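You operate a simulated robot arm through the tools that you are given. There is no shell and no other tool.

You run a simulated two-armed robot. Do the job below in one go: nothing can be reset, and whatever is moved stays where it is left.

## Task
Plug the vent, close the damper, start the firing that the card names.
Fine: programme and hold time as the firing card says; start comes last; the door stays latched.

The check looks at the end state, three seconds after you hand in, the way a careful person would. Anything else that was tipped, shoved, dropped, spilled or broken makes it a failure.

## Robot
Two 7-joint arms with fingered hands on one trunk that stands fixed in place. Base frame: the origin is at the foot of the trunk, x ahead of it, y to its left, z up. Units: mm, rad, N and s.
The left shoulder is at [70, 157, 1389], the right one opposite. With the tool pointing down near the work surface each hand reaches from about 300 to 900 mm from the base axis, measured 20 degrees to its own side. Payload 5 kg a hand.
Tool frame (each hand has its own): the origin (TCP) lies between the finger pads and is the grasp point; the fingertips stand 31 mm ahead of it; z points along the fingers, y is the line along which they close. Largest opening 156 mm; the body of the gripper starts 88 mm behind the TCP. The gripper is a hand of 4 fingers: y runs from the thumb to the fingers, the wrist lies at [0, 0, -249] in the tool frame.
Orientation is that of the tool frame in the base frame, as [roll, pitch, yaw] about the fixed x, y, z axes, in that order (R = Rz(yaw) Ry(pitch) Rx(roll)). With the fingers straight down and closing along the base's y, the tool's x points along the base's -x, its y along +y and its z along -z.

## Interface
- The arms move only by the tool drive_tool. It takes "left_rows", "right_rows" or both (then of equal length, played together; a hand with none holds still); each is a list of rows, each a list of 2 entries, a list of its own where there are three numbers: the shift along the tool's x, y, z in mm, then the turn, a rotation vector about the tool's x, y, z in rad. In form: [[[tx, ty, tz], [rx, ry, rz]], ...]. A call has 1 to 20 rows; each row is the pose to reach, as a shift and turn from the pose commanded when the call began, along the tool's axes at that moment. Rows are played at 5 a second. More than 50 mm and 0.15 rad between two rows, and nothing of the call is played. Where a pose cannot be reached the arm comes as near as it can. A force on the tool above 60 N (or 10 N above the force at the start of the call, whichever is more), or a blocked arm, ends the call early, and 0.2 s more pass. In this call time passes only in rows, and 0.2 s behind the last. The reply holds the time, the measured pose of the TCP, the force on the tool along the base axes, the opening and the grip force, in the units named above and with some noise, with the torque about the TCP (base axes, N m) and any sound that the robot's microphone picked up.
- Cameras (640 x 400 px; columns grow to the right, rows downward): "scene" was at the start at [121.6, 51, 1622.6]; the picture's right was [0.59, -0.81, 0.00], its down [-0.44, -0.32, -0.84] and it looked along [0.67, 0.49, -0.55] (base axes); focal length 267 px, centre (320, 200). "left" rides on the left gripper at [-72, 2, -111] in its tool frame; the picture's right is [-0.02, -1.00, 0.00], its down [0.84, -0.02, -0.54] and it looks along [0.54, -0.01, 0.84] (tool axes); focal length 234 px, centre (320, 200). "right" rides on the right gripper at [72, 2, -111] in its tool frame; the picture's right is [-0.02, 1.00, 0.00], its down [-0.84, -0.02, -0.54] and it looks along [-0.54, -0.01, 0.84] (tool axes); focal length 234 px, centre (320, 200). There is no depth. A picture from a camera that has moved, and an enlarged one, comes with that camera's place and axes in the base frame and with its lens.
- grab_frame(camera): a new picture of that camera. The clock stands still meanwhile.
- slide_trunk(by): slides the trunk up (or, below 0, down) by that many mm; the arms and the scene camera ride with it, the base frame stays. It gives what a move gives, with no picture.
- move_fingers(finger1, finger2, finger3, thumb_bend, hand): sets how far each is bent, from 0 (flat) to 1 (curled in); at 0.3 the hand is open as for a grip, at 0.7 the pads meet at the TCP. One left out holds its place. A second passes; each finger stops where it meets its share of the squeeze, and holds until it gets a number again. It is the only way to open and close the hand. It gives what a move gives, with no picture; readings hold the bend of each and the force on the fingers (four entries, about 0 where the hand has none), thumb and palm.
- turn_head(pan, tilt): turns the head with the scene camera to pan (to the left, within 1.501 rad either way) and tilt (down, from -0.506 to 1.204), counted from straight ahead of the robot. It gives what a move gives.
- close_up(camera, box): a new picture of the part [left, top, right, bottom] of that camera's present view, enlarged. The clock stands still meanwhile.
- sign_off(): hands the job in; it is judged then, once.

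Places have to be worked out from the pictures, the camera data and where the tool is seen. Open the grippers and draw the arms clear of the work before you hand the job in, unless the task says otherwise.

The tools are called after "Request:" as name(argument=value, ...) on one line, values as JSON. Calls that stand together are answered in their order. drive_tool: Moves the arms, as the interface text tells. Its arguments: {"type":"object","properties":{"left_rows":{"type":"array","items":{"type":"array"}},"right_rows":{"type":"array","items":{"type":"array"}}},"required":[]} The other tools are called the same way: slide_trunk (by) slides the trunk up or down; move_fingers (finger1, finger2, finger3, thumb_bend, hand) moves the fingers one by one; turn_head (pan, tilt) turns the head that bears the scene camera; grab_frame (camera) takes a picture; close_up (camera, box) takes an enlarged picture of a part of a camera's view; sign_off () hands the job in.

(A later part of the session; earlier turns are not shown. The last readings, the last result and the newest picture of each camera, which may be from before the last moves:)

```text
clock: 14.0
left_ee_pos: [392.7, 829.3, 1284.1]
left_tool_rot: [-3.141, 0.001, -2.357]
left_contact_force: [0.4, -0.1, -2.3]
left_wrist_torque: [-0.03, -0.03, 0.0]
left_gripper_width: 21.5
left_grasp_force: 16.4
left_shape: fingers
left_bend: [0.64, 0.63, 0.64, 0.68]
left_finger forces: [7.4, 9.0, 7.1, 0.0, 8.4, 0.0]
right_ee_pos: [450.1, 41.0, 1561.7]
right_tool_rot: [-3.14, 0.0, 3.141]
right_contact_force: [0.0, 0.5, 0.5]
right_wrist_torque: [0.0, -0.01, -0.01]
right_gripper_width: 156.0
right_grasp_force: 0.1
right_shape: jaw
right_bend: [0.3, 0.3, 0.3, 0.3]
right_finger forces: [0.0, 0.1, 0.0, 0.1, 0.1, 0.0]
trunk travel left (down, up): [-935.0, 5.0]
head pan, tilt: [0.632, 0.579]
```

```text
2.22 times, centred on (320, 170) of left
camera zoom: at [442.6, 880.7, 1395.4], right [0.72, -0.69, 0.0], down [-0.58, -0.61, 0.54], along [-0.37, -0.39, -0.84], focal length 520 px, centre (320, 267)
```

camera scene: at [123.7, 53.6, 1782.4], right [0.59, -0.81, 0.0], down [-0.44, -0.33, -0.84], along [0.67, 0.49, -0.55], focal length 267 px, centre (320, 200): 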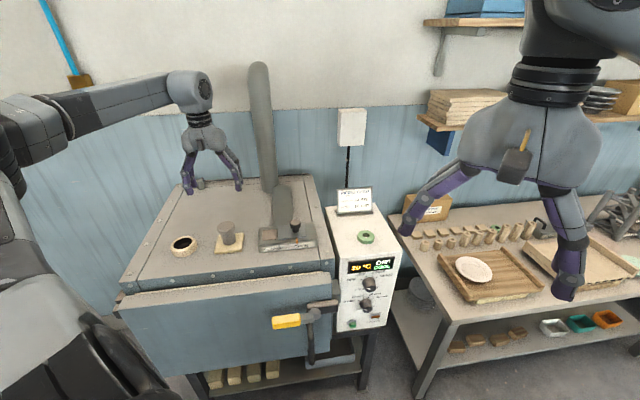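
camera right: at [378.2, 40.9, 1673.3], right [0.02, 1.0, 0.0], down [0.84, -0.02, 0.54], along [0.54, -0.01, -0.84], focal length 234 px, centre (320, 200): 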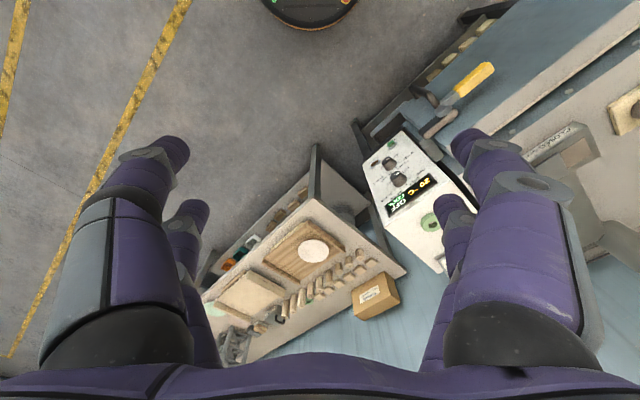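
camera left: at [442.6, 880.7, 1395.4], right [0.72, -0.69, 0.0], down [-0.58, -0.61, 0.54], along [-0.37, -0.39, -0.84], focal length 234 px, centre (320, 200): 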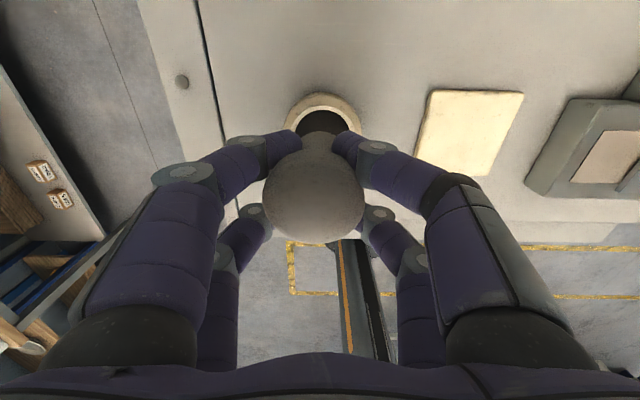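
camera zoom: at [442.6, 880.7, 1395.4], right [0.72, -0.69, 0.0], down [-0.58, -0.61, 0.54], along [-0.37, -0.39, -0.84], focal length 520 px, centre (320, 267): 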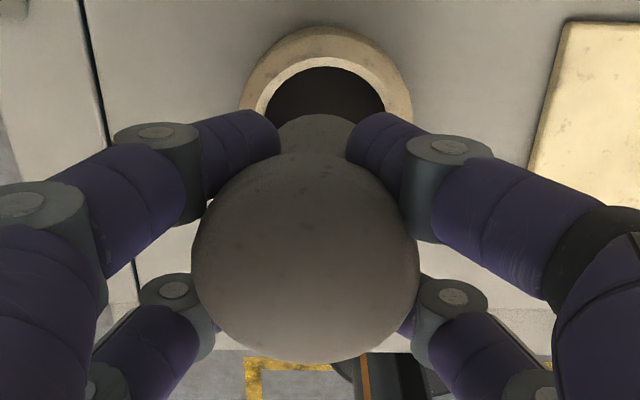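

The stem is within a few mm of the hole centre. I'll shift 3 mm in tool x and −1 in y, then lower 42 mm so the stem bottom hovers just above the rim and compare at nearly equal height.

Request:
drive_tool(left_rows=[[[3, -1, 20], [0, 0, 0]], [[3, -1, 42], [0, 0, 0]]])

Request:
close_up(camera="scene", box=[150, 200, 220, 256])

Request:
close_up(camera="left", box=[220, 60, 420, 240])

```text
clock: 14.6
left_ee_pos: [392.9, 826.5, 1239.8]
left_tool_rot: [-3.139, 0.0, -2.356]
left_contact_force: [-0.3, 0.1, -1.2]
left_wrist_torque: [-0.04, 0.01, -0.01]
left_gripper_width: 21.4
left_grasp_force: 16.7
left_shape: fingers
left_bend: [0.64, 0.63, 0.64, 0.68]
left_finger forces: [7.5, 9.0, 7.1, 0.0, 8.4, 0.0]
right_ee_pos: [450.2, 42.7, 1562.5]
right_tool_rot: [-3.14, 0.0, 3.141]
right_contact_force: [0.0, 0.5, -0.5]
right_wrist_torque: [-0.03, 0.0, 0.0]
right_gripper_width: 155.9
right_grasp_force: 0.1
right_shape: jaw
right_bend: [0.3, 0.3, 0.3, 0.3]
right_finger forces: [0.0, 0.1, 0.0, 0.1, 0.0, 0.0]
trunk travel left (down, up): [-935.0, 5.0]
head pan, tilt: [0.632, 0.579]
```

```text
7.14 times, centred on (185, 228) of scene
camera zoom: at [122.2, 53.3, 1782.5], right [0.59, -0.81, 0.0], down [-0.44, -0.33, -0.84], along [0.67, 0.49, -0.55], focal length 1908 px, centre (1284, 0)
```

zoom: 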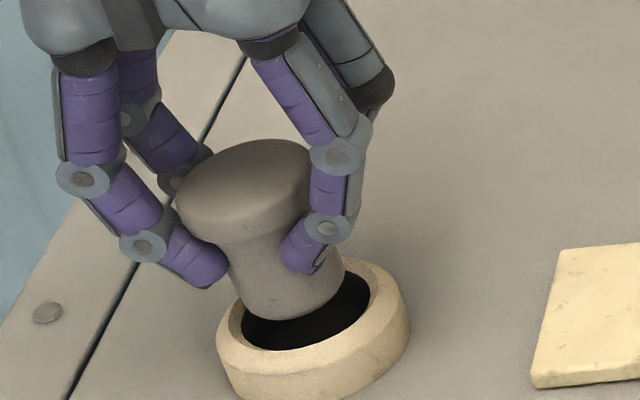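

```text
2.22 times, centred on (320, 150) of left
camera zoom: at [441.9, 878.8, 1351.7], right [0.72, -0.69, 0.0], down [-0.58, -0.61, 0.54], along [-0.37, -0.4, -0.84], focal length 520 px, centre (320, 311)
```

zoom: 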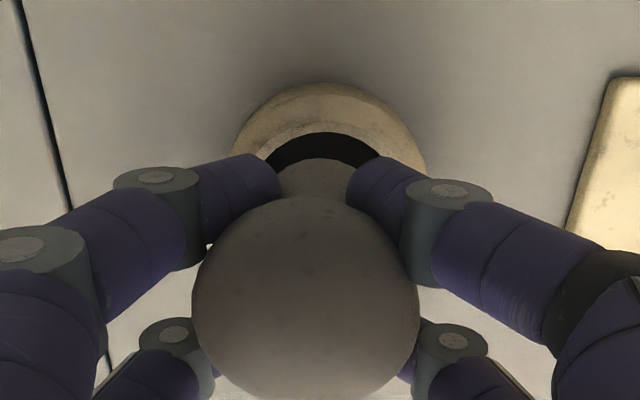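

From both views the hole centre lies about 3 mm toward +u and 2–3 mm toward the robot from the stem. I'll correct for that and lower 25 mm into the hole.

Request:
drive_tool(left_rows=[[[2.5, -3, 0], [0, 0, 0]], [[2.5, -3, 10], [0, 0, 0]], [[2.5, -3, 18], [0, 0, 0]], [[2.5, -3, 25], [0, 0, 0]]])

Request:
close_up(camera="scene", box=[150, 200, 220, 256])

Request:
close_up(camera="left", box=[220, 60, 420, 240])

```text
clock: 15.6
left_ee_pos: [392.6, 820.8, 1215.9]
left_tool_rot: [-3.141, 0.002, -2.356]
left_contact_force: [0.2, -0.3, -1.1]
left_wrist_torque: [-0.01, 0.01, -0.01]
left_gripper_width: 21.7
left_grasp_force: 15.4
left_shape: fingers
left_bend: [0.64, 0.63, 0.64, 0.68]
left_finger forces: [7.6, 9.0, 7.2, 0.0, 8.5, 0.0]
right_ee_pos: [451.4, 40.3, 1562.3]
right_tool_rot: [3.141, 0.001, -3.141]
right_contact_force: [-1.0, 0.9, -0.3]
right_wrist_torque: [0.07, 0.01, -0.02]
right_gripper_width: 156.2
right_grasp_force: 0.1
right_shape: jaw
right_bend: [0.3, 0.3, 0.3, 0.3]
right_finger forces: [0.1, 0.1, 0.1, 0.0, 0.0, 0.0]
trunk travel left (down, up): [-935.0, 5.0]
head pan, tilt: [0.632, 0.579]
```

```text
7.14 times, centred on (185, 228) of scene
camera zoom: at [121.6, 51.0, 1782.7], right [0.59, -0.81, 0.0], down [-0.44, -0.32, -0.84], along [0.67, 0.49, -0.55], focal length 1908 px, centre (1284, 0)
```

zoom: 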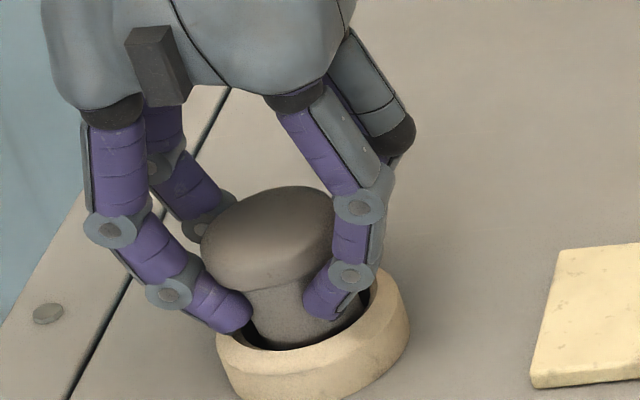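

```text
2.22 times, centred on (320, 150) of left
camera zoom: at [442.0, 872.3, 1327.3], right [0.72, -0.69, 0.0], down [-0.58, -0.61, 0.54], along [-0.37, -0.39, -0.84], focal length 520 px, centre (320, 311)
```

zoom: 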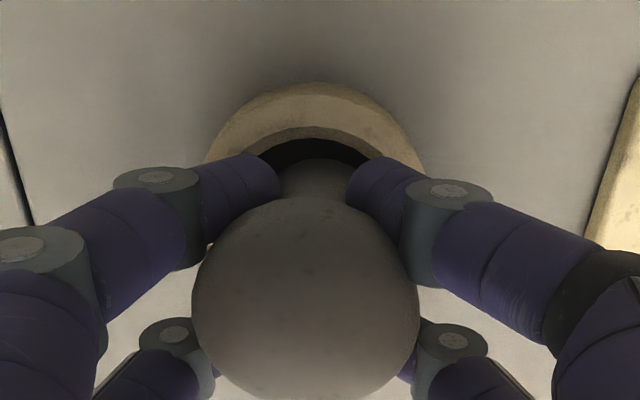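

The stem is in the hole and centred in the left view, with no contact force. I'll keep lowering in small steps.

Request:
drive_tool(left_rows=[[[0, 0, 3], [0, 0, 0]], [[0, 0, 6], [0, 0, 0]], [[0, 0, 8], [0, 0, 0]]])

Request:
close_up(camera="scene", box=[150, 200, 220, 256])

```text
clock: 16.4
left_ee_pos: [393.4, 819.4, 1209.5]
left_tool_rot: [-3.141, 0.003, -2.355]
left_contact_force: [1.1, 0.6, 5.9]
left_wrist_torque: [0.12, 0.11, -0.04]
left_gripper_width: 21.2
left_grasp_force: 16.8
left_shape: fingers
left_bend: [0.64, 0.63, 0.64, 0.69]
left_finger forces: [8.8, 8.7, 7.1, 0.0, 9.4, 0.1]
right_ee_pos: [450.1, 39.1, 1562.6]
right_tool_rot: [-3.14, 0.0, 3.141]
right_contact_force: [0.7, 0.2, 0.6]
right_wrist_torque: [0.01, 0.02, 0.01]
right_gripper_width: 155.7
right_grasp_force: 0.1
right_shape: jaw
right_bend: [0.3, 0.3, 0.3, 0.3]
right_finger forces: [0.0, 0.0, 0.0, 0.0, 0.1, 0.0]
trunk travel left (down, up): [-935.0, 5.0]
head pan, tilt: [0.632, 0.579]
```

```text
7.14 times, centred on (185, 228) of scene
camera zoom: at [121.3, 49.8, 1782.8], right [0.59, -0.81, 0.0], down [-0.44, -0.32, -0.84], along [0.68, 0.49, -0.55], focal length 1908 px, centre (1284, 0)
```

zoom: 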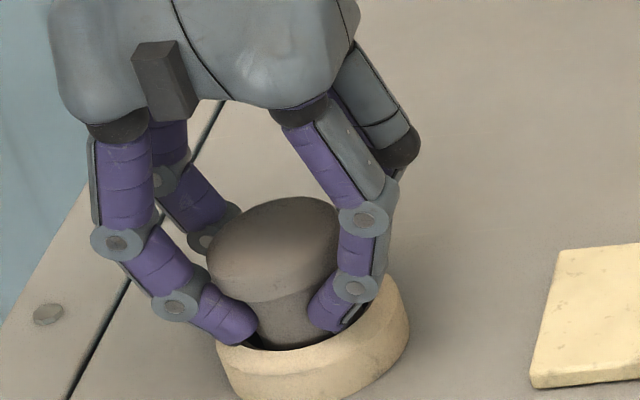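

It has touched down: 6 N upward, with the torque saying the contact is at the stem's −u edge. That fits a plug tilted about 3° standing on the vent floor at z≈1140. I'll tilt the hand by 0.05 rad to set it upright before letting go.

Request:
drive_tool(left_rows=[[[0, -1.2, -1], [-0.017, 0, 0]], [[0, -2.4, -1], [-0.034, 0, 0]], [[0, -3.4, -1], [-0.05, 0, 0]]])

Request:
close_up(camera="scene", box=[150, 200, 220, 256])

Request:
close_up(camera="left", box=[220, 60, 420, 240])

```text
clock: 17.2
left_ee_pos: [395.5, 817.4, 1208.6]
left_tool_rot: [3.095, 0.001, -2.355]
left_contact_force: [1.1, 2.7, 3.4]
left_wrist_torque: [0.1, 0.04, -0.06]
left_gripper_width: 21.3
left_grasp_force: 17.1
left_shape: fingers
left_bend: [0.64, 0.63, 0.64, 0.69]
left_finger forces: [9.0, 9.1, 7.2, 0.0, 9.0, 0.0]
right_ee_pos: [449.8, 40.3, 1562.5]
right_tool_rot: [3.141, 0.001, 3.142]
right_contact_force: [-0.1, 0.6, 0.2]
right_wrist_torque: [-0.01, 0.01, 0.01]
right_gripper_width: 155.7
right_grasp_force: 0.1
right_shape: jaw
right_bend: [0.3, 0.3, 0.3, 0.3]
right_finger forces: [0.0, 0.0, 0.0, 0.1, 0.1, 0.0]
trunk travel left (down, up): [-935.0, 5.0]
head pan, tilt: [0.632, 0.579]
```

```text
7.14 times, centred on (185, 228) of scene
camera zoom: at [121.5, 51.1, 1782.6], right [0.59, -0.81, 0.0], down [-0.44, -0.32, -0.84], along [0.67, 0.49, -0.55], focal length 1908 px, centre (1284, 0)
```

zoom: 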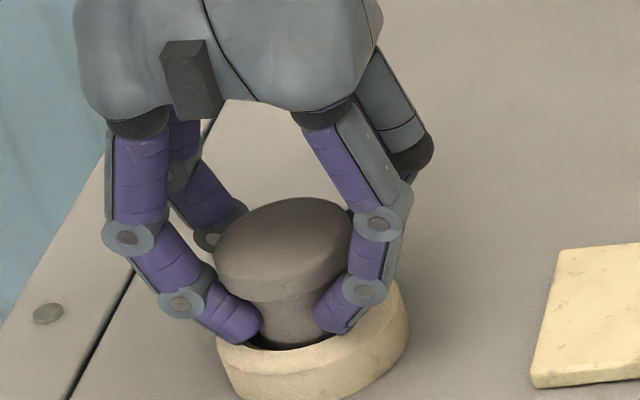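

```text
2.22 times, centred on (320, 150) of left
camera zoom: at [448.2, 865.1, 1319.9], right [0.72, -0.69, -0.05], down [-0.56, -0.63, 0.54], along [-0.4, -0.36, -0.84], focal length 520 px, centre (320, 311)
```

zoom: 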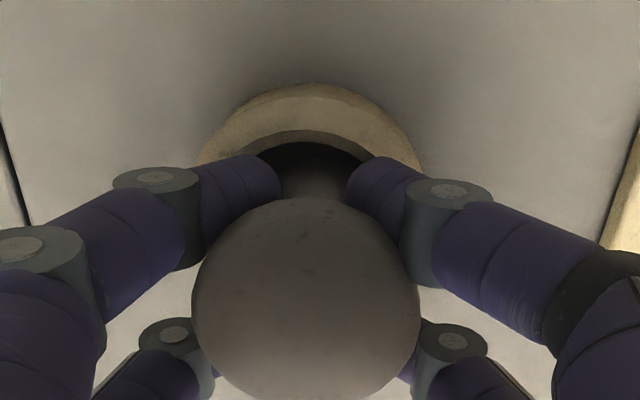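

The plug now looks upright in the ring, with a few newtons on the floor. I'll release gently in two stages.

Request:
move_fingers(hand="left", finger1=0.56, finger2=0.56, finger3=0.56, thumb_bend=0.56)

Request:
close_up(camera="scene", box=[150, 200, 220, 256])

Request:
close_up(camera="left", box=[220, 60, 420, 240])

```text
clock: 18.2
left_ee_pos: [394.5, 817.3, 1209.0]
left_tool_rot: [3.093, 0.001, -2.354]
left_contact_force: [0.1, 0.2, 0.1]
left_wrist_torque: [0.02, -0.02, 0.02]
left_gripper_width: 56.5
left_grasp_force: 0.0
left_shape: fingers
left_bend: [0.56, 0.56, 0.56, 0.56]
left_finger forces: [0.1, 0.0, 0.0, 0.0, 0.0, 0.0]
right_ee_pos: [450.6, 40.1, 1562.2]
right_tool_rot: [-3.141, 0.0, -3.142]
right_contact_force: [0.1, -0.4, -0.2]
right_wrist_torque: [-0.01, 0.01, 0.03]
right_gripper_width: 155.9
right_grasp_force: 0.1
right_shape: jaw
right_bend: [0.3, 0.3, 0.3, 0.3]
right_finger forces: [0.0, 0.0, 0.0, 0.0, 0.0, 0.0]
trunk travel left (down, up): [-935.0, 5.0]
head pan, tilt: [0.632, 0.579]
```

```text
7.14 times, centred on (185, 228) of scene
camera zoom: at [121.7, 51.3, 1782.6], right [0.59, -0.81, 0.0], down [-0.44, -0.32, -0.84], along [0.67, 0.49, -0.55], focal length 1908 px, centre (1284, 0)
```

zoom: 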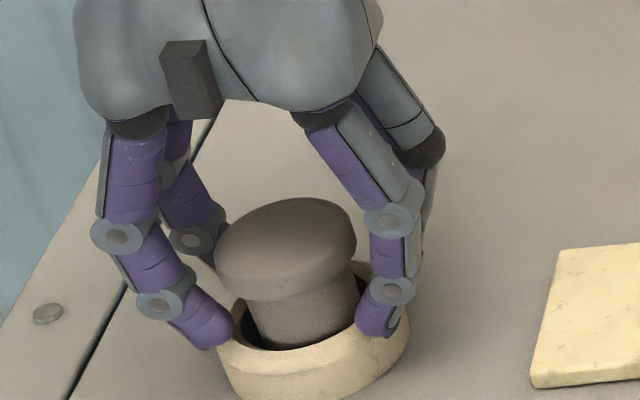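

```text
2.22 times, centred on (320, 150) of left
camera zoom: at [448.4, 865.2, 1319.7], right [0.72, -0.69, -0.05], down [-0.56, -0.63, 0.54], along [-0.4, -0.36, -0.84], focal length 520 px, centre (320, 311)
```

zoom: 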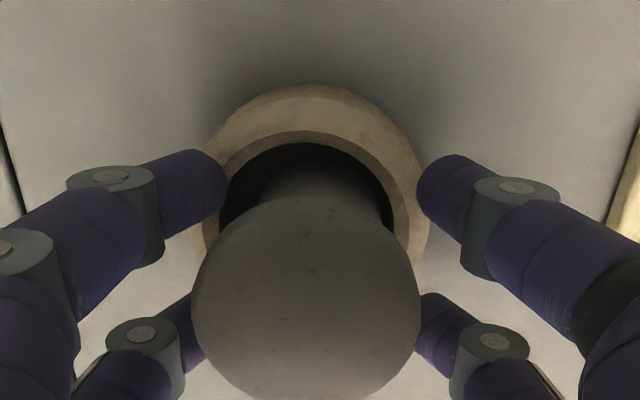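

The plug stayed put with all force gone, standing in the collar with its stem about 22 mm deep. I'll open wider, rise straight up, and level the hand again.

Request:
move_fingers(hand="left", finger1=0.42, finger2=0.42, finger3=0.42, thumb_bend=0.42)

Request:
drive_tool(left_rows=[[[0, 1, -20], [0, 0, 0]], [[0, 2.5, -50], [0, 0, 0]], [[0, 4.5, -90], [0.025, 0, 0]], [[0, 6.5, -130], [0.05, 0, 0]]])

Request:
grab_frame(camera="left")

Request:
close_up(camera="scene", box=[150, 200, 220, 256])

Request:
close_up(camera="left", box=[240, 80, 400, 200])

```text
clock: 19.2
left_ee_pos: [395.7, 816.7, 1207.2]
left_tool_rot: [3.091, 0.004, -2.354]
left_contact_force: [-0.3, 0.7, 0.5]
left_wrist_torque: [0.03, 0.04, 0.01]
left_gripper_width: 112.4
left_grasp_force: 0.0
left_shape: fingers
left_bend: [0.42, 0.42, 0.42, 0.42]
left_finger forces: [0.0, 0.0, 0.0, 0.1, 0.0, 0.0]
right_ee_pos: [451.0, 40.5, 1563.0]
right_tool_rot: [3.141, 0.0, -3.141]
right_contact_force: [-0.5, 0.2, 0.4]
right_wrist_torque: [0.0, 0.02, -0.01]
right_gripper_width: 155.7
right_grasp_force: 0.1
right_shape: jaw
right_bend: [0.3, 0.3, 0.3, 0.3]
right_finger forces: [0.0, 0.0, 0.1, 0.1, 0.0, 0.0]
trunk travel left (down, up): [-935.0, 5.0]
head pan, tilt: [0.632, 0.579]
```

```text
clock: 20.2
left_ee_pos: [396.4, 818.1, 1340.8]
left_tool_rot: [-3.141, 0.002, -2.357]
left_contact_force: [-0.7, -0.1, -0.2]
left_wrist_torque: [0.01, -0.02, -0.01]
left_gripper_width: 112.6
left_grasp_force: 0.0
left_shape: fingers
left_bend: [0.42, 0.42, 0.42, 0.42]
left_finger forces: [0.0, 0.0, 0.1, 0.0, 0.0, 0.1]
right_ee_pos: [448.8, 40.3, 1562.6]
right_tool_rot: [3.141, 0.0, 3.14]
right_contact_force: [-1.1, -0.6, -1.0]
right_wrist_torque: [0.02, 0.01, -0.01]
right_gripper_width: 155.9
right_grasp_force: 0.1
right_shape: jaw
right_bend: [0.3, 0.3, 0.3, 0.3]
right_finger forces: [0.1, 0.1, 0.1, 0.1, 0.1, 0.0]
trunk travel left (down, up): [-935.0, 5.0]
head pan, tilt: [0.632, 0.579]
```

```text
taken
camera left: at [445.1, 868.8, 1452.7], right [0.72, -0.69, 0.0], down [-0.58, -0.61, 0.54], along [-0.37, -0.39, -0.84], focal length 234 px, centre (320, 200)
```

left: 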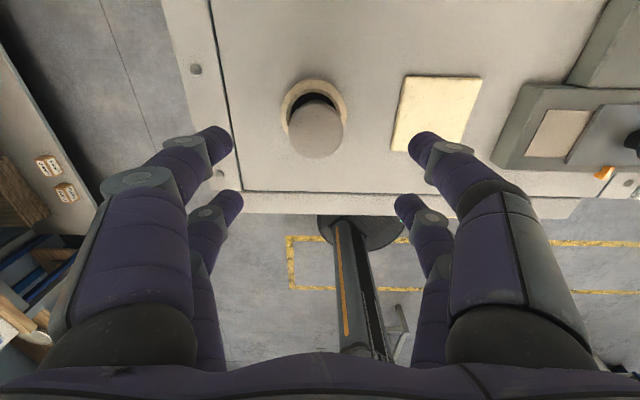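

```text
7.14 times, centred on (185, 228) of scene
camera zoom: at [120.6, 50.4, 1782.7], right [0.59, -0.81, 0.0], down [-0.44, -0.32, -0.84], along [0.68, 0.49, -0.55], focal length 1908 px, centre (1284, 0)
```

zoom: 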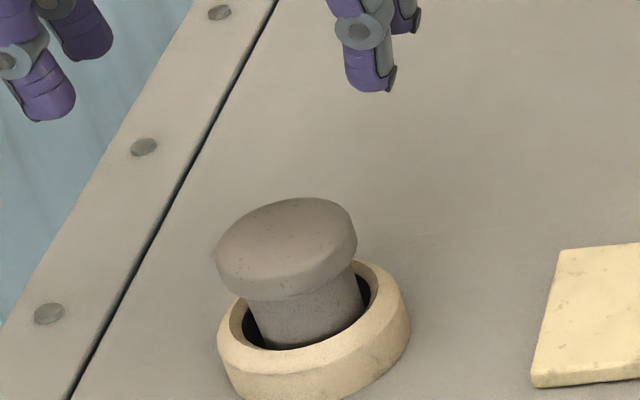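

```text
3.33 times, centred on (320, 140) of left
camera zoom: at [445.1, 868.8, 1452.7], right [0.72, -0.69, 0.0], down [-0.58, -0.61, 0.54], along [-0.37, -0.39, -0.84], focal length 781 px, centre (320, 400)
```

zoom: 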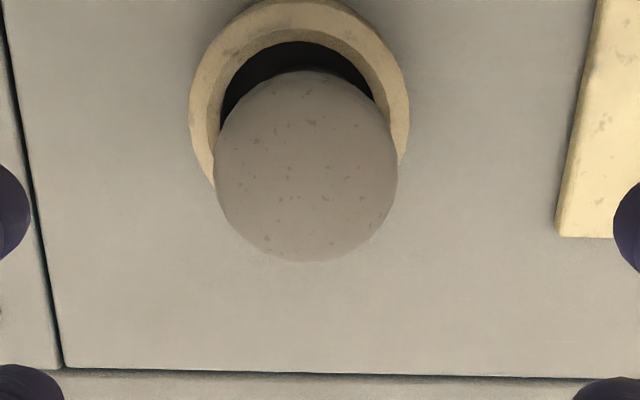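

The plug stands upright in the vent collar. Next is the damper: I'll carry the left hand about 365 mm along the kiln to hover over its knob.

Request:
drive_tool(left_rows=[[[0, -46, 0], [0, 0, 0]], [[0, -92, 0], [0, 0, 0]], [[0, -138, 0], [0, 0, 0]], [[0, -184, 0], [0, 0, 0]], [[0, -230, 0], [0, 0, 0]], [[0, -276, 0], [0, 0, 0]], [[0, -320, 0], [0, 0, 0]], [[0, -355, 0], [0, 0, 0]]])

Request:
grab_frame(camera="left")

Request:
close_up(camera="scene", box=[150, 140, 330, 270])

Request:
close_up(camera="left", box=[220, 80, 420, 220])

```text
clock: 22.0
left_ee_pos: [646.8, 566.7, 1338.9]
left_tool_rot: [-3.141, 0.0, -2.354]
left_contact_force: [0.6, 0.1, -0.3]
left_wrist_torque: [0.01, 0.05, 0.0]
left_gripper_width: 112.6
left_grasp_force: 0.0
left_shape: fingers
left_bend: [0.42, 0.42, 0.42, 0.42]
left_finger forces: [0.0, 0.0, 0.1, 0.0, 0.0, 0.0]
right_ee_pos: [452.9, 39.6, 1561.1]
right_tool_rot: [3.14, -0.002, -3.141]
right_contact_force: [-0.3, -0.4, -0.4]
right_wrist_torque: [0.05, 0.03, 0.01]
right_gripper_width: 156.3
right_grasp_force: 0.1
right_shape: jaw
right_bend: [0.3, 0.3, 0.3, 0.3]
right_finger forces: [0.0, 0.1, 0.0, 0.0, 0.0, 0.0]
trunk travel left (down, up): [-935.0, 5.0]
head pan, tilt: [0.632, 0.579]
```

```text
taken
camera left: at [696.4, 617.8, 1449.9], right [0.73, -0.69, 0.0], down [-0.58, -0.61, 0.54], along [-0.37, -0.39, -0.84], focal length 234 px, centre (320, 200)
```

left: 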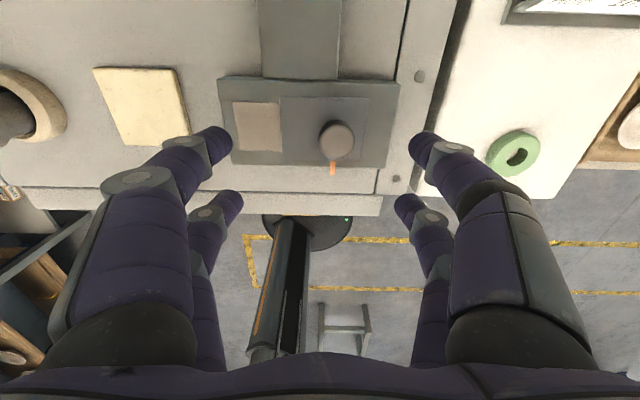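

```text
3.08 times, centred on (240, 205) of scene
camera zoom: at [124.1, 49.4, 1782.5], right [0.59, -0.81, 0.0], down [-0.44, -0.32, -0.84], along [0.67, 0.49, -0.55], focal length 822 px, centre (566, 185)
```

zoom: 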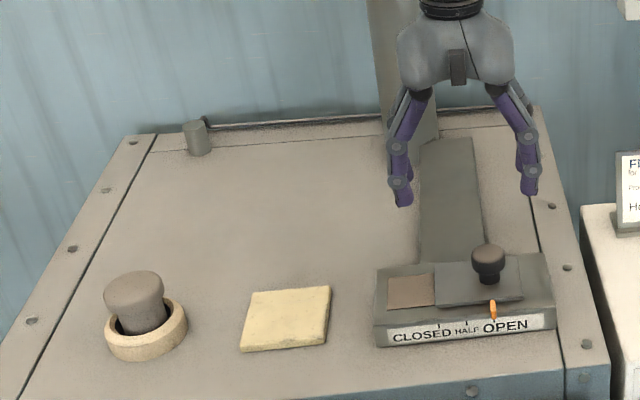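

```text
2.86 times, centred on (320, 150) of left
camera zoom: at [696.4, 617.8, 1449.9], right [0.73, -0.69, 0.0], down [-0.58, -0.61, 0.54], along [-0.37, -0.39, -0.84], focal length 669 px, centre (320, 343)
```

zoom: 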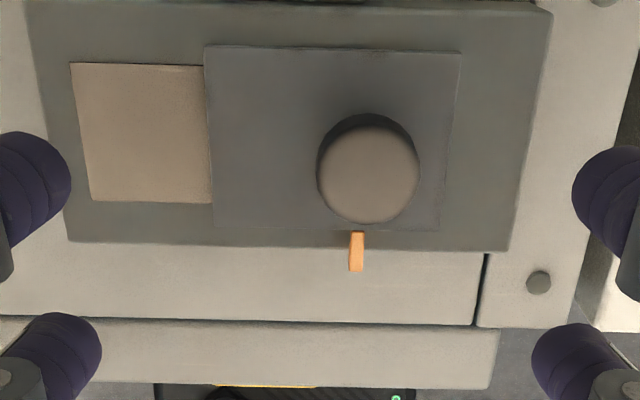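

The damper knob's top is near (656, 549, 1217), about 36 mm across. I'll move over it and descend to z≈1252 to check the centring.

Request:
drive_tool(left_rows=[[[6, -19, 0], [0, 0, 0]], [[6, -19, 40], [0, 0, 0]], [[6, -19, 86], [0, 0, 0]]])

Request:
close_up(camera="left", box=[220, 80, 420, 260])

Request:
close_up(camera="scene", box=[240, 170, 340, 260])

```text
clock: 22.8
left_ee_pos: [658.3, 551.8, 1252.0]
left_tool_rot: [-3.139, -0.001, -2.355]
left_contact_force: [0.3, 0.8, -0.6]
left_wrist_torque: [-0.03, -0.01, -0.01]
left_gripper_width: 112.6
left_grasp_force: 0.0
left_shape: fingers
left_bend: [0.42, 0.42, 0.42, 0.42]
left_finger forces: [0.1, 0.0, 0.1, 0.0, 0.0, 0.1]
right_ee_pos: [453.4, 41.9, 1561.8]
right_tool_rot: [-3.139, -0.002, -3.141]
right_contact_force: [0.1, 0.3, -0.1]
right_wrist_torque: [-0.02, 0.01, -0.01]
right_gripper_width: 155.7
right_grasp_force: 0.1
right_shape: jaw
right_bend: [0.3, 0.3, 0.3, 0.3]
right_finger forces: [0.0, 0.0, 0.1, 0.0, 0.0, 0.0]
trunk travel left (down, up): [-935.0, 5.0]
head pan, tilt: [0.632, 0.579]
```

```text
2.22 times, centred on (320, 170) of left
camera zoom: at [708.0, 603.4, 1363.2], right [0.73, -0.69, 0.0], down [-0.58, -0.61, 0.54], along [-0.37, -0.4, -0.84], focal length 520 px, centre (320, 267)
```

zoom: 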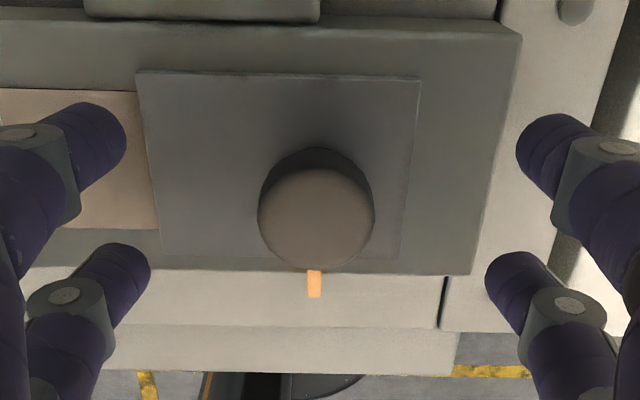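

```text
4.44 times, centred on (290, 215) of scene
camera zoom: at [123.9, 53.3, 1782.5], right [0.59, -0.81, 0.0], down [-0.44, -0.33, -0.84], along [0.67, 0.49, -0.55], focal length 1187 px, centre (453, 133)
```

zoom: 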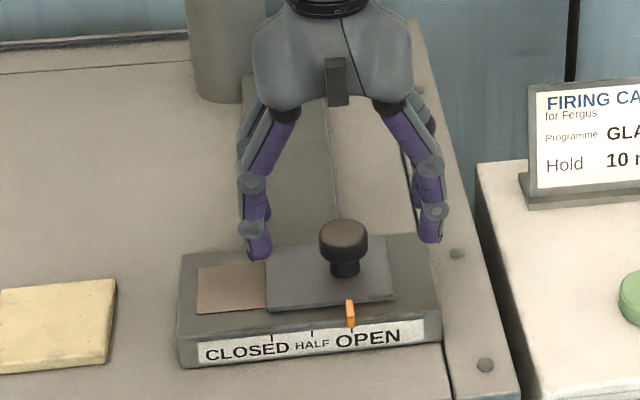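

The knob is nearly centred; I'll shift 3 mm in tool x, descend to z≈1219 and close the fingers lightly round it.

Request:
drive_tool(left_rows=[[[3, 1.5, 15], [0, 0, 0]], [[3, 1.5, 33], [0, 0, 0]]])

Request:
move_fingers(hand="left", finger1=0.6, finger2=0.6, finger3=0.6, thumb_bend=0.6)

Request:
close_up(camera="left", box=[220, 80, 420, 260])

Request:
close_up(camera="scene", box=[240, 170, 340, 260])

```text
clock: 23.4
left_ee_pos: [654.8, 550.9, 1220.6]
left_tool_rot: [3.141, 0.0, -2.356]
left_contact_force: [0.9, 0.1, -0.5]
left_wrist_torque: [0.0, 0.03, -0.03]
left_gripper_width: 112.5
left_grasp_force: 0.0
left_shape: fingers
left_bend: [0.42, 0.42, 0.42, 0.42]
left_finger forces: [0.1, 0.0, 0.0, 0.1, 0.1, 0.1]
right_ee_pos: [452.1, 42.1, 1561.7]
right_tool_rot: [-3.141, -0.001, -3.14]
right_contact_force: [-0.2, 0.2, -1.1]
right_wrist_torque: [0.0, 0.02, -0.03]
right_gripper_width: 155.9
right_grasp_force: 0.0
right_shape: jaw
right_bend: [0.3, 0.3, 0.3, 0.3]
right_finger forces: [0.0, 0.0, 0.1, 0.1, 0.1, 0.0]
trunk travel left (down, up): [-935.0, 5.0]
head pan, tilt: [0.632, 0.579]
```

```text
clock: 24.4
left_ee_pos: [652.1, 553.0, 1219.7]
left_tool_rot: [3.142, 0.001, -2.356]
left_contact_force: [-2.4, 11.7, 0.8]
left_wrist_torque: [0.57, 0.17, -0.16]
left_gripper_width: 73.4
left_grasp_force: 12.6
left_shape: fingers
left_bend: [0.47, 0.47, 0.55, 0.58]
left_finger forces: [8.7, 8.8, 3.5, 0.0, 4.0, 0.0]
right_ee_pos: [449.9, 42.2, 1561.8]
right_tool_rot: [-3.14, 0.0, -3.14]
right_contact_force: [0.5, -0.1, -0.4]
right_wrist_torque: [0.01, -0.01, -0.01]
right_gripper_width: 155.9
right_grasp_force: 0.0
right_shape: jaw
right_bend: [0.3, 0.3, 0.3, 0.3]
right_finger forces: [0.0, 0.1, 0.0, 0.1, 0.1, 0.1]
trunk travel left (down, up): [-935.0, 5.0]
head pan, tilt: [0.632, 0.579]
```

```text
2.22 times, centred on (320, 170) of left
camera zoom: at [701.7, 604.5, 1331.3], right [0.72, -0.69, 0.0], down [-0.58, -0.61, 0.54], along [-0.37, -0.4, -0.84], focal length 520 px, centre (320, 267)
```

zoom: 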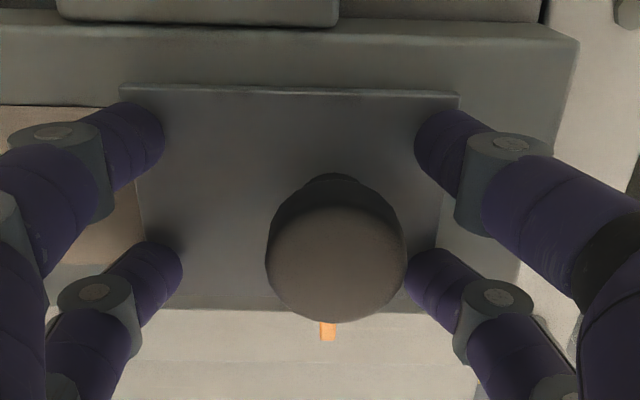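

```text
4.44 times, centred on (290, 215) of scene
camera zoom: at [120.8, 54.2, 1782.6], right [0.59, -0.81, 0.0], down [-0.44, -0.33, -0.84], along [0.67, 0.49, -0.55], focal length 1187 px, centre (453, 133)
```

zoom: 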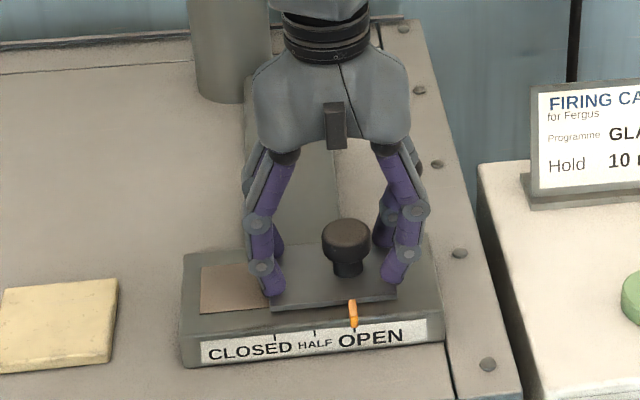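

The far fingers (1 and 2) stopped against the slider plate's edge, so the tips sit lower than I judged. I'll open again, rise 10 mm, and use only the thumb and finger3 to push the knob toward CLOSED.

Request:
move_fingers(hand="left", finger1=0.4, finger2=0.4, finger3=0.5, thumb_bend=0.5)

Request:
drive_tool(left_rows=[[[0, 0, -5], [0, 0, 0]], [[2, 0, -11], [0, 0, 0]]])

Request:
move_fingers(hand="left", finger1=0.3, finger2=0.3, finger3=0.57, thumb_bend=0.57)

Request:
close_up(camera="left", box=[180, 80, 460, 260])

Request:
close_up(camera="scene", box=[240, 170, 340, 260])

```text
clock: 25.4
left_ee_pos: [654.2, 548.1, 1221.9]
left_tool_rot: [-3.139, 0.002, -2.355]
left_contact_force: [0.7, -0.2, -0.8]
left_wrist_torque: [-0.02, -0.02, -0.01]
left_gripper_width: 100.6
left_grasp_force: 0.1
left_shape: fingers
left_bend: [0.4, 0.4, 0.5, 0.5]
left_finger forces: [0.1, 0.0, 0.0, 0.0, 0.0, 0.0]
right_ee_pos: [450.8, 38.9, 1562.2]
right_tool_rot: [3.139, 0.001, 3.141]
right_contact_force: [0.9, 0.2, -0.1]
right_wrist_torque: [0.04, 0.01, -0.01]
right_gripper_width: 155.9
right_grasp_force: 0.1
right_shape: jaw
right_bend: [0.3, 0.3, 0.3, 0.3]
right_finger forces: [0.0, 0.1, 0.1, 0.0, 0.0, 0.1]
trunk travel left (down, up): [-935.0, 5.0]
head pan, tilt: [0.632, 0.579]
```

```text
clock: 26.0
left_ee_pos: [652.0, 546.0, 1231.2]
left_tool_rot: [-3.141, 0.002, -2.355]
left_contact_force: [-0.1, 0.0, 0.4]
left_wrist_torque: [0.03, 0.0, -0.02]
left_gripper_width: 100.2
left_grasp_force: 0.0
left_shape: fingers
left_bend: [0.4, 0.4, 0.5, 0.5]
left_finger forces: [0.0, 0.0, 0.0, 0.0, 0.0, 0.1]
right_ee_pos: [451.3, 40.1, 1562.9]
right_tool_rot: [3.141, 0.0, 3.141]
right_contact_force: [0.4, 0.2, 0.0]
right_wrist_torque: [0.01, -0.03, 0.02]
right_gripper_width: 156.0
right_grasp_force: 0.0
right_shape: jaw
right_bend: [0.3, 0.3, 0.3, 0.3]
right_finger forces: [0.0, 0.1, 0.1, 0.0, 0.1, 0.1]
trunk travel left (down, up): [-935.0, 5.0]
head pan, tilt: [0.632, 0.579]
```

```text
clock: 27.0
left_ee_pos: [652.1, 546.9, 1230.8]
left_tool_rot: [3.141, 0.002, -2.353]
left_contact_force: [-0.9, -1.0, -0.5]
left_wrist_torque: [-0.01, 0.01, 0.02]
left_gripper_width: 108.7
left_grasp_force: 0.1
left_shape: fingers
left_bend: [0.3, 0.3, 0.56, 0.56]
left_finger forces: [0.0, 0.1, 0.0, 0.0, 0.0, 0.0]
right_ee_pos: [449.6, 39.7, 1562.8]
right_tool_rot: [3.141, -0.001, 3.141]
right_contact_force: [0.0, -0.9, -0.7]
right_wrist_torque: [-0.02, 0.01, 0.02]
right_gripper_width: 156.0
right_grasp_force: 0.1
right_shape: jaw
right_bend: [0.3, 0.3, 0.3, 0.3]
right_finger forces: [0.1, 0.0, 0.0, 0.0, 0.1, 0.0]
trunk travel left (down, up): [-935.0, 5.0]
head pan, tilt: [0.632, 0.579]
```

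```text
2.22 times, centred on (320, 170) of left
camera zoom: at [701.0, 599.5, 1342.5], right [0.72, -0.69, 0.0], down [-0.58, -0.61, 0.54], along [-0.37, -0.39, -0.84], focal length 520 px, centre (320, 267)
```

zoom: 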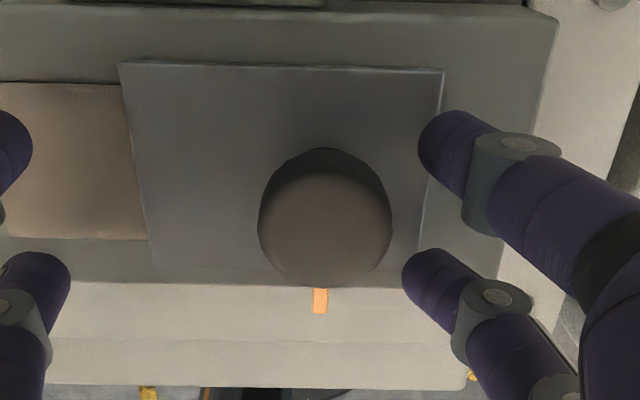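

```text
4.44 times, centred on (290, 215) of scene
camera zoom: at [121.8, 51.3, 1782.6], right [0.59, -0.81, 0.0], down [-0.44, -0.32, -0.84], along [0.67, 0.49, -0.55], focal length 1187 px, centre (453, 133)
```

zoom: 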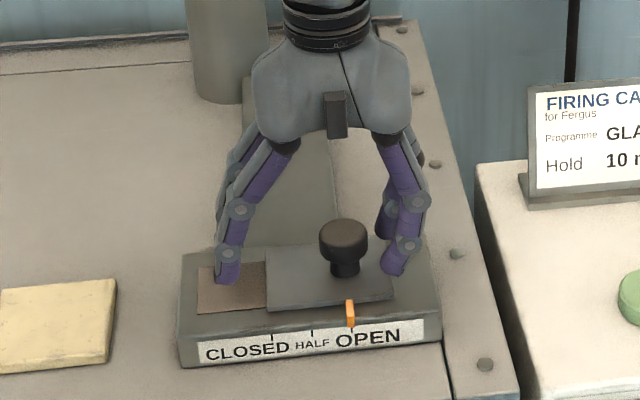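

The plate and knob are clear now, with the thumb and finger3 sitting to the knob's right. I'll push along +y in small steps and watch force and picture.

Request:
drive_tool(left_rows=[[[0, 8, 0], [0, 0, 0]], [[0, 14, 0], [0, 0, 0]], [[0, 20, 0], [0, 0, 0]], [[0, 26, 0], [0, 0, 0]], [[0, 32, 0], [0, 0, 0]]])

Request:
close_up(camera="left", box=[180, 80, 460, 260])

Request:
close_up(camera="scene", box=[240, 170, 340, 260])

```text
clock: 28.2
left_ee_pos: [628.2, 568.7, 1230.3]
left_tool_rot: [-3.14, 0.001, -2.355]
left_contact_force: [0.4, 0.7, 0.4]
left_wrist_torque: [-0.04, -0.03, 0.0]
left_gripper_width: 109.7
left_grasp_force: 0.2
left_shape: fingers
left_bend: [0.3, 0.3, 0.56, 0.56]
left_finger forces: [0.0, 0.1, 0.0, 0.0, 1.1, 0.0]
right_ee_pos: [450.5, 40.4, 1562.6]
right_tool_rot: [3.141, 0.0, 3.141]
right_contact_force: [0.3, 0.0, 0.0]
right_wrist_torque: [-0.02, 0.02, 0.01]
right_gripper_width: 155.9
right_grasp_force: 0.2
right_shape: jaw
right_bend: [0.3, 0.3, 0.3, 0.3]
right_finger forces: [0.1, 0.1, 0.0, 0.1, 0.0, 0.1]
trunk travel left (down, up): [-935.0, 5.0]
head pan, tilt: [0.632, 0.579]
```

```text
2.22 times, centred on (320, 170) of left
camera zoom: at [677.4, 621.4, 1342.0], right [0.72, -0.69, 0.0], down [-0.58, -0.61, 0.54], along [-0.37, -0.39, -0.84], focal length 520 px, centre (320, 267)
```

zoom: 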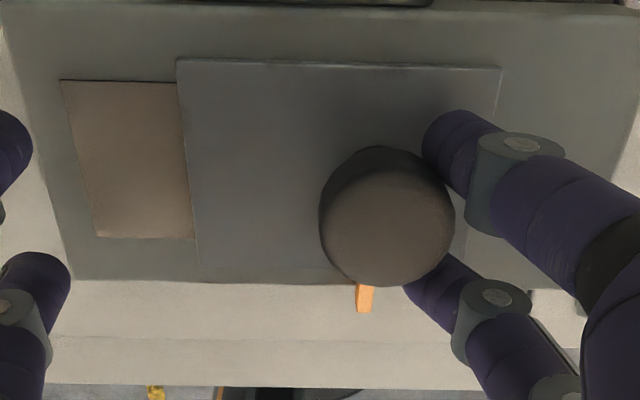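

```text
4.44 times, centred on (290, 215) of scene
camera zoom: at [121.2, 51.8, 1782.7], right [0.59, -0.81, 0.0], down [-0.44, -0.32, -0.84], along [0.68, 0.49, -0.55], focal length 1187 px, centre (453, 133)
```

zoom: 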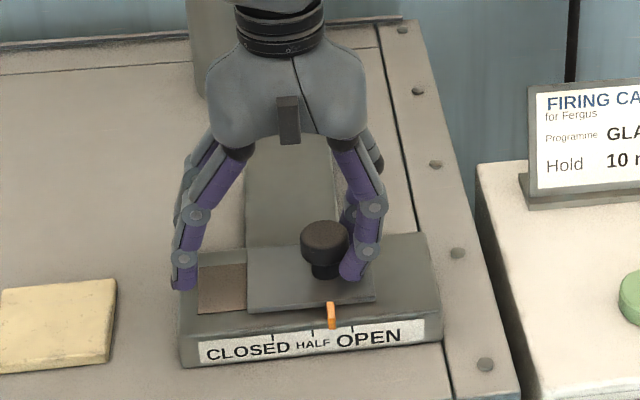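

The knob slides easily (about 1 N), and the pointer has moved about 15 of roughly 59 mm. I'll push on 30 mm and look again.

Request:
drive_tool(left_rows=[[[0, 6, 0], [0, 0, 0]], [[0, 12, 0], [0, 0, 0]], [[0, 18, 0], [0, 0, 0]], [[0, 24, 0], [0, 0, 0]], [[0, 30, 0], [0, 0, 0]]])

Request:
close_up(camera="scene", box=[240, 170, 340, 260])

```text
clock: 29.4
left_ee_pos: [606.5, 590.6, 1229.8]
left_tool_rot: [-3.14, 0.004, -2.355]
left_contact_force: [0.4, -0.3, 0.6]
left_wrist_torque: [0.0, 0.01, 0.01]
left_gripper_width: 109.9
left_grasp_force: 0.5
left_shape: fingers
left_bend: [0.3, 0.3, 0.56, 0.56]
left_finger forces: [0.1, 0.0, 0.0, 0.0, 0.9, 0.0]
right_ee_pos: [448.6, 40.6, 1563.8]
right_tool_rot: [-3.141, 0.0, -3.141]
right_contact_force: [-1.2, 0.3, 0.3]
right_wrist_torque: [-0.01, -0.01, 0.02]
right_gripper_width: 155.9
right_grasp_force: 0.1
right_shape: jaw
right_bend: [0.3, 0.3, 0.3, 0.3]
right_finger forces: [0.0, 0.0, 0.1, 0.1, 0.0, 0.0]
trunk travel left (down, up): [-935.0, 5.0]
head pan, tilt: [0.632, 0.579]
```

```text
4.44 times, centred on (290, 215) of scene
camera zoom: at [121.2, 51.8, 1782.7], right [0.59, -0.81, 0.0], down [-0.44, -0.32, -0.84], along [0.68, 0.49, -0.55], focal length 1187 px, centre (453, 133)
```

zoom: 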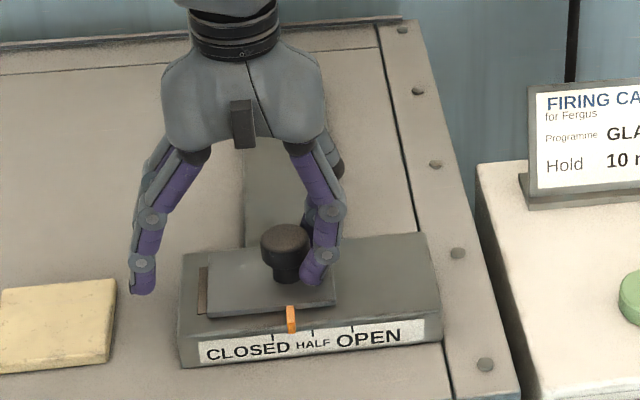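

The pointer is about 13 mm short of CLOSED. I'll push 16 mm more in small steps, expecting the end stop.

Request:
drive_tool(left_rows=[[[0, 4, 0], [0, 0, 0]], [[0, 8, 0], [0, 0, 0]], [[0, 11, 0], [0, 0, 0]], [[0, 13, 0], [0, 0, 0]], [[0, 14.5, 0], [0, 0, 0]]])

Request:
close_up(camera="scene", box=[240, 170, 340, 260])

Request:
close_up(camera="left", box=[180, 80, 460, 260])

```text
clock: 30.6
left_ee_pos: [596.3, 601.2, 1230.5]
left_tool_rot: [3.14, 0.002, -2.353]
left_contact_force: [1.8, -0.6, -1.1]
left_wrist_torque: [-0.02, -0.02, 0.01]
left_gripper_width: 109.3
left_grasp_force: 0.2
left_shape: fingers
left_bend: [0.3, 0.3, 0.56, 0.56]
left_finger forces: [0.0, 0.0, 0.1, 0.0, 0.8, 0.0]
right_ee_pos: [450.5, 39.4, 1562.3]
right_tool_rot: [3.141, 0.001, 3.141]
right_contact_force: [-1.2, 0.5, 0.3]
right_wrist_torque: [-0.01, 0.05, 0.0]
right_gripper_width: 155.9
right_grasp_force: 0.1
right_shape: jaw
right_bend: [0.3, 0.3, 0.3, 0.3]
right_finger forces: [0.0, 0.1, 0.0, 0.0, 0.0, 0.0]
trunk travel left (down, up): [-935.0, 5.0]
head pan, tilt: [0.632, 0.579]
```

```text
4.44 times, centred on (290, 215) of scene
camera zoom: at [121.9, 51.0, 1782.6], right [0.59, -0.81, 0.0], down [-0.44, -0.32, -0.84], along [0.67, 0.49, -0.55], focal length 1187 px, centre (453, 133)
```

zoom: 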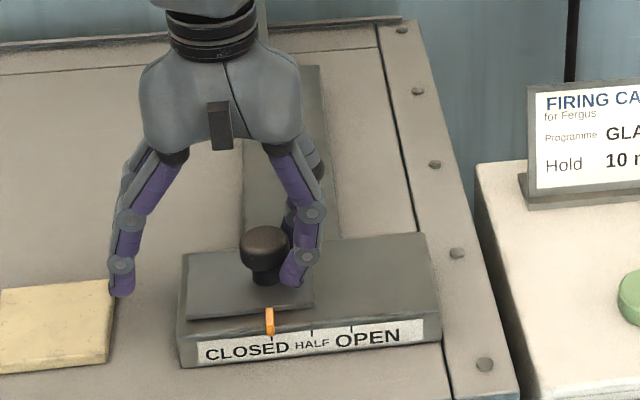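

```text
2.22 times, centred on (320, 170) of left
camera zoom: at [646.2, 652.6, 1342.2], right [0.72, -0.69, 0.0], down [-0.58, -0.61, 0.54], along [-0.37, -0.39, -0.84], focal length 520 px, centre (320, 267)
```

zoom: 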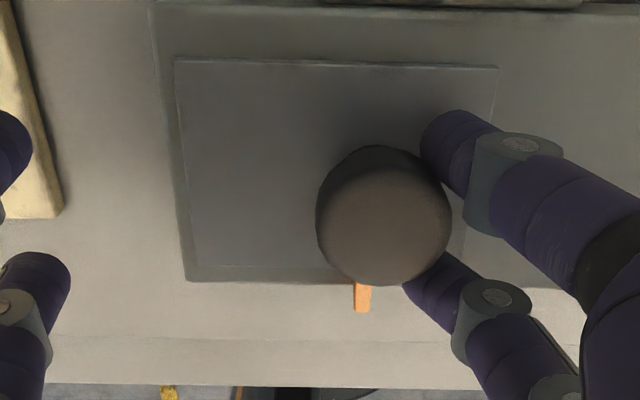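

The pointer now sits at the CLOSED tick and the plate covers the window. I'll zoom in on the pointer.

Request:
close_up(camera="scene", box=[275, 230, 325, 260])

```text
12.80 times, centred on (300, 245) of scene
camera zoom: at [121.9, 51.0, 1782.6], right [0.59, -0.81, 0.0], down [-0.44, -0.32, -0.84], along [0.67, 0.49, -0.55], focal length 3419 px, centre (576, -376)
```

zoom: 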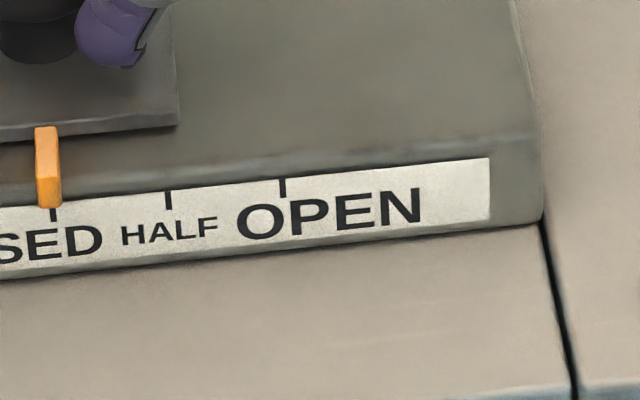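

The pointer is at the CLOSED tick to within about 1 mm. I'll back off the knob, rise straight up, and park the left hand near where it started.

Request:
drive_tool(left_rows=[[[0, -6, 0], [0, 0, 0]], [[0, -12, 0], [0, 0, 0]], [[0, -12, -40], [0, 0, 0]], [[0, -12, -85], [0, 0, 0]], [[0, -12, -130], [0, 0, 0]], [[0, -12, -175], [0, 0, 0]], [[0, -12, -220], [0, 0, 0]], [[20, -12, -260], [0, 0, 0]], [[50, -12, -295], [0, 0, 0]], [[85, -5, -325], [0, 0, 0]], [[120, 5, -350], [0, 0, 0]], [[155, 15, -370], [0, 0, 0]], [[190, 25, -380], [0, 0, 0]]])

Request:
grab_frame(camera="scene")

Request:
close_up(camera="scene", box=[140, 180, 340, 305])

```text
clock: 33.4
left_ee_pos: [443.6, 481.8, 1610.9]
left_tool_rot: [-3.141, 0.003, -2.355]
left_contact_force: [-0.9, 0.3, 0.5]
left_wrist_torque: [0.03, 0.0, 0.03]
left_gripper_width: 108.6
left_grasp_force: 0.0
left_shape: fingers
left_bend: [0.3, 0.3, 0.56, 0.56]
left_finger forces: [0.1, 0.1, 0.1, 0.0, 0.0, 0.1]
right_ee_pos: [448.5, 38.9, 1562.8]
right_tool_rot: [-3.141, 0.003, -3.14]
right_contact_force: [-0.7, 0.2, 0.5]
right_wrist_torque: [0.0, -0.01, -0.01]
right_gripper_width: 156.0
right_grasp_force: 0.1
right_shape: jaw
right_bend: [0.3, 0.3, 0.3, 0.3]
right_finger forces: [0.1, 0.0, 0.1, 0.0, 0.1, 0.0]
trunk travel left (down, up): [-935.0, 5.0]
head pan, tilt: [0.632, 0.579]
```

```text
taken
camera scene: at [119.3, 50.6, 1782.8], right [0.59, -0.81, 0.0], down [-0.44, -0.32, -0.84], along [0.68, 0.49, -0.55], focal length 267 px, centre (320, 200)
```

scene: 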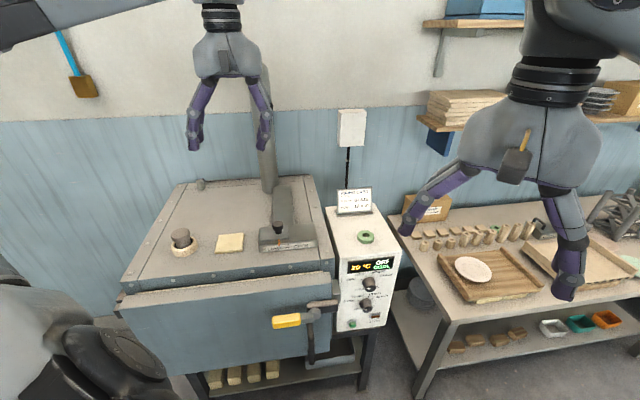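

```text
3.20 times, centred on (240, 242) of scene
camera zoom: at [119.3, 50.6, 1782.8], right [0.59, -0.81, 0.0], down [-0.44, -0.32, -0.84], along [0.68, 0.49, -0.55], focal length 855 px, centre (576, 64)
```

zoom: 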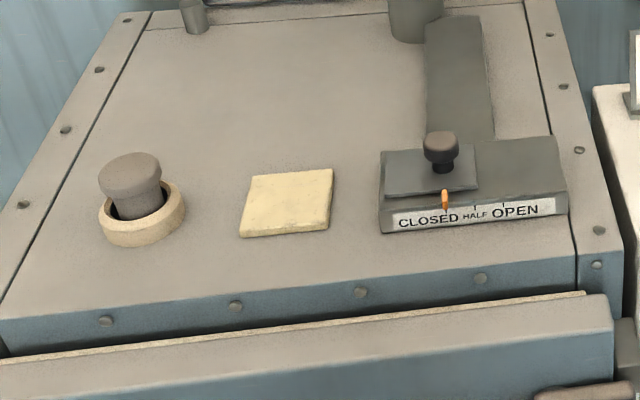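

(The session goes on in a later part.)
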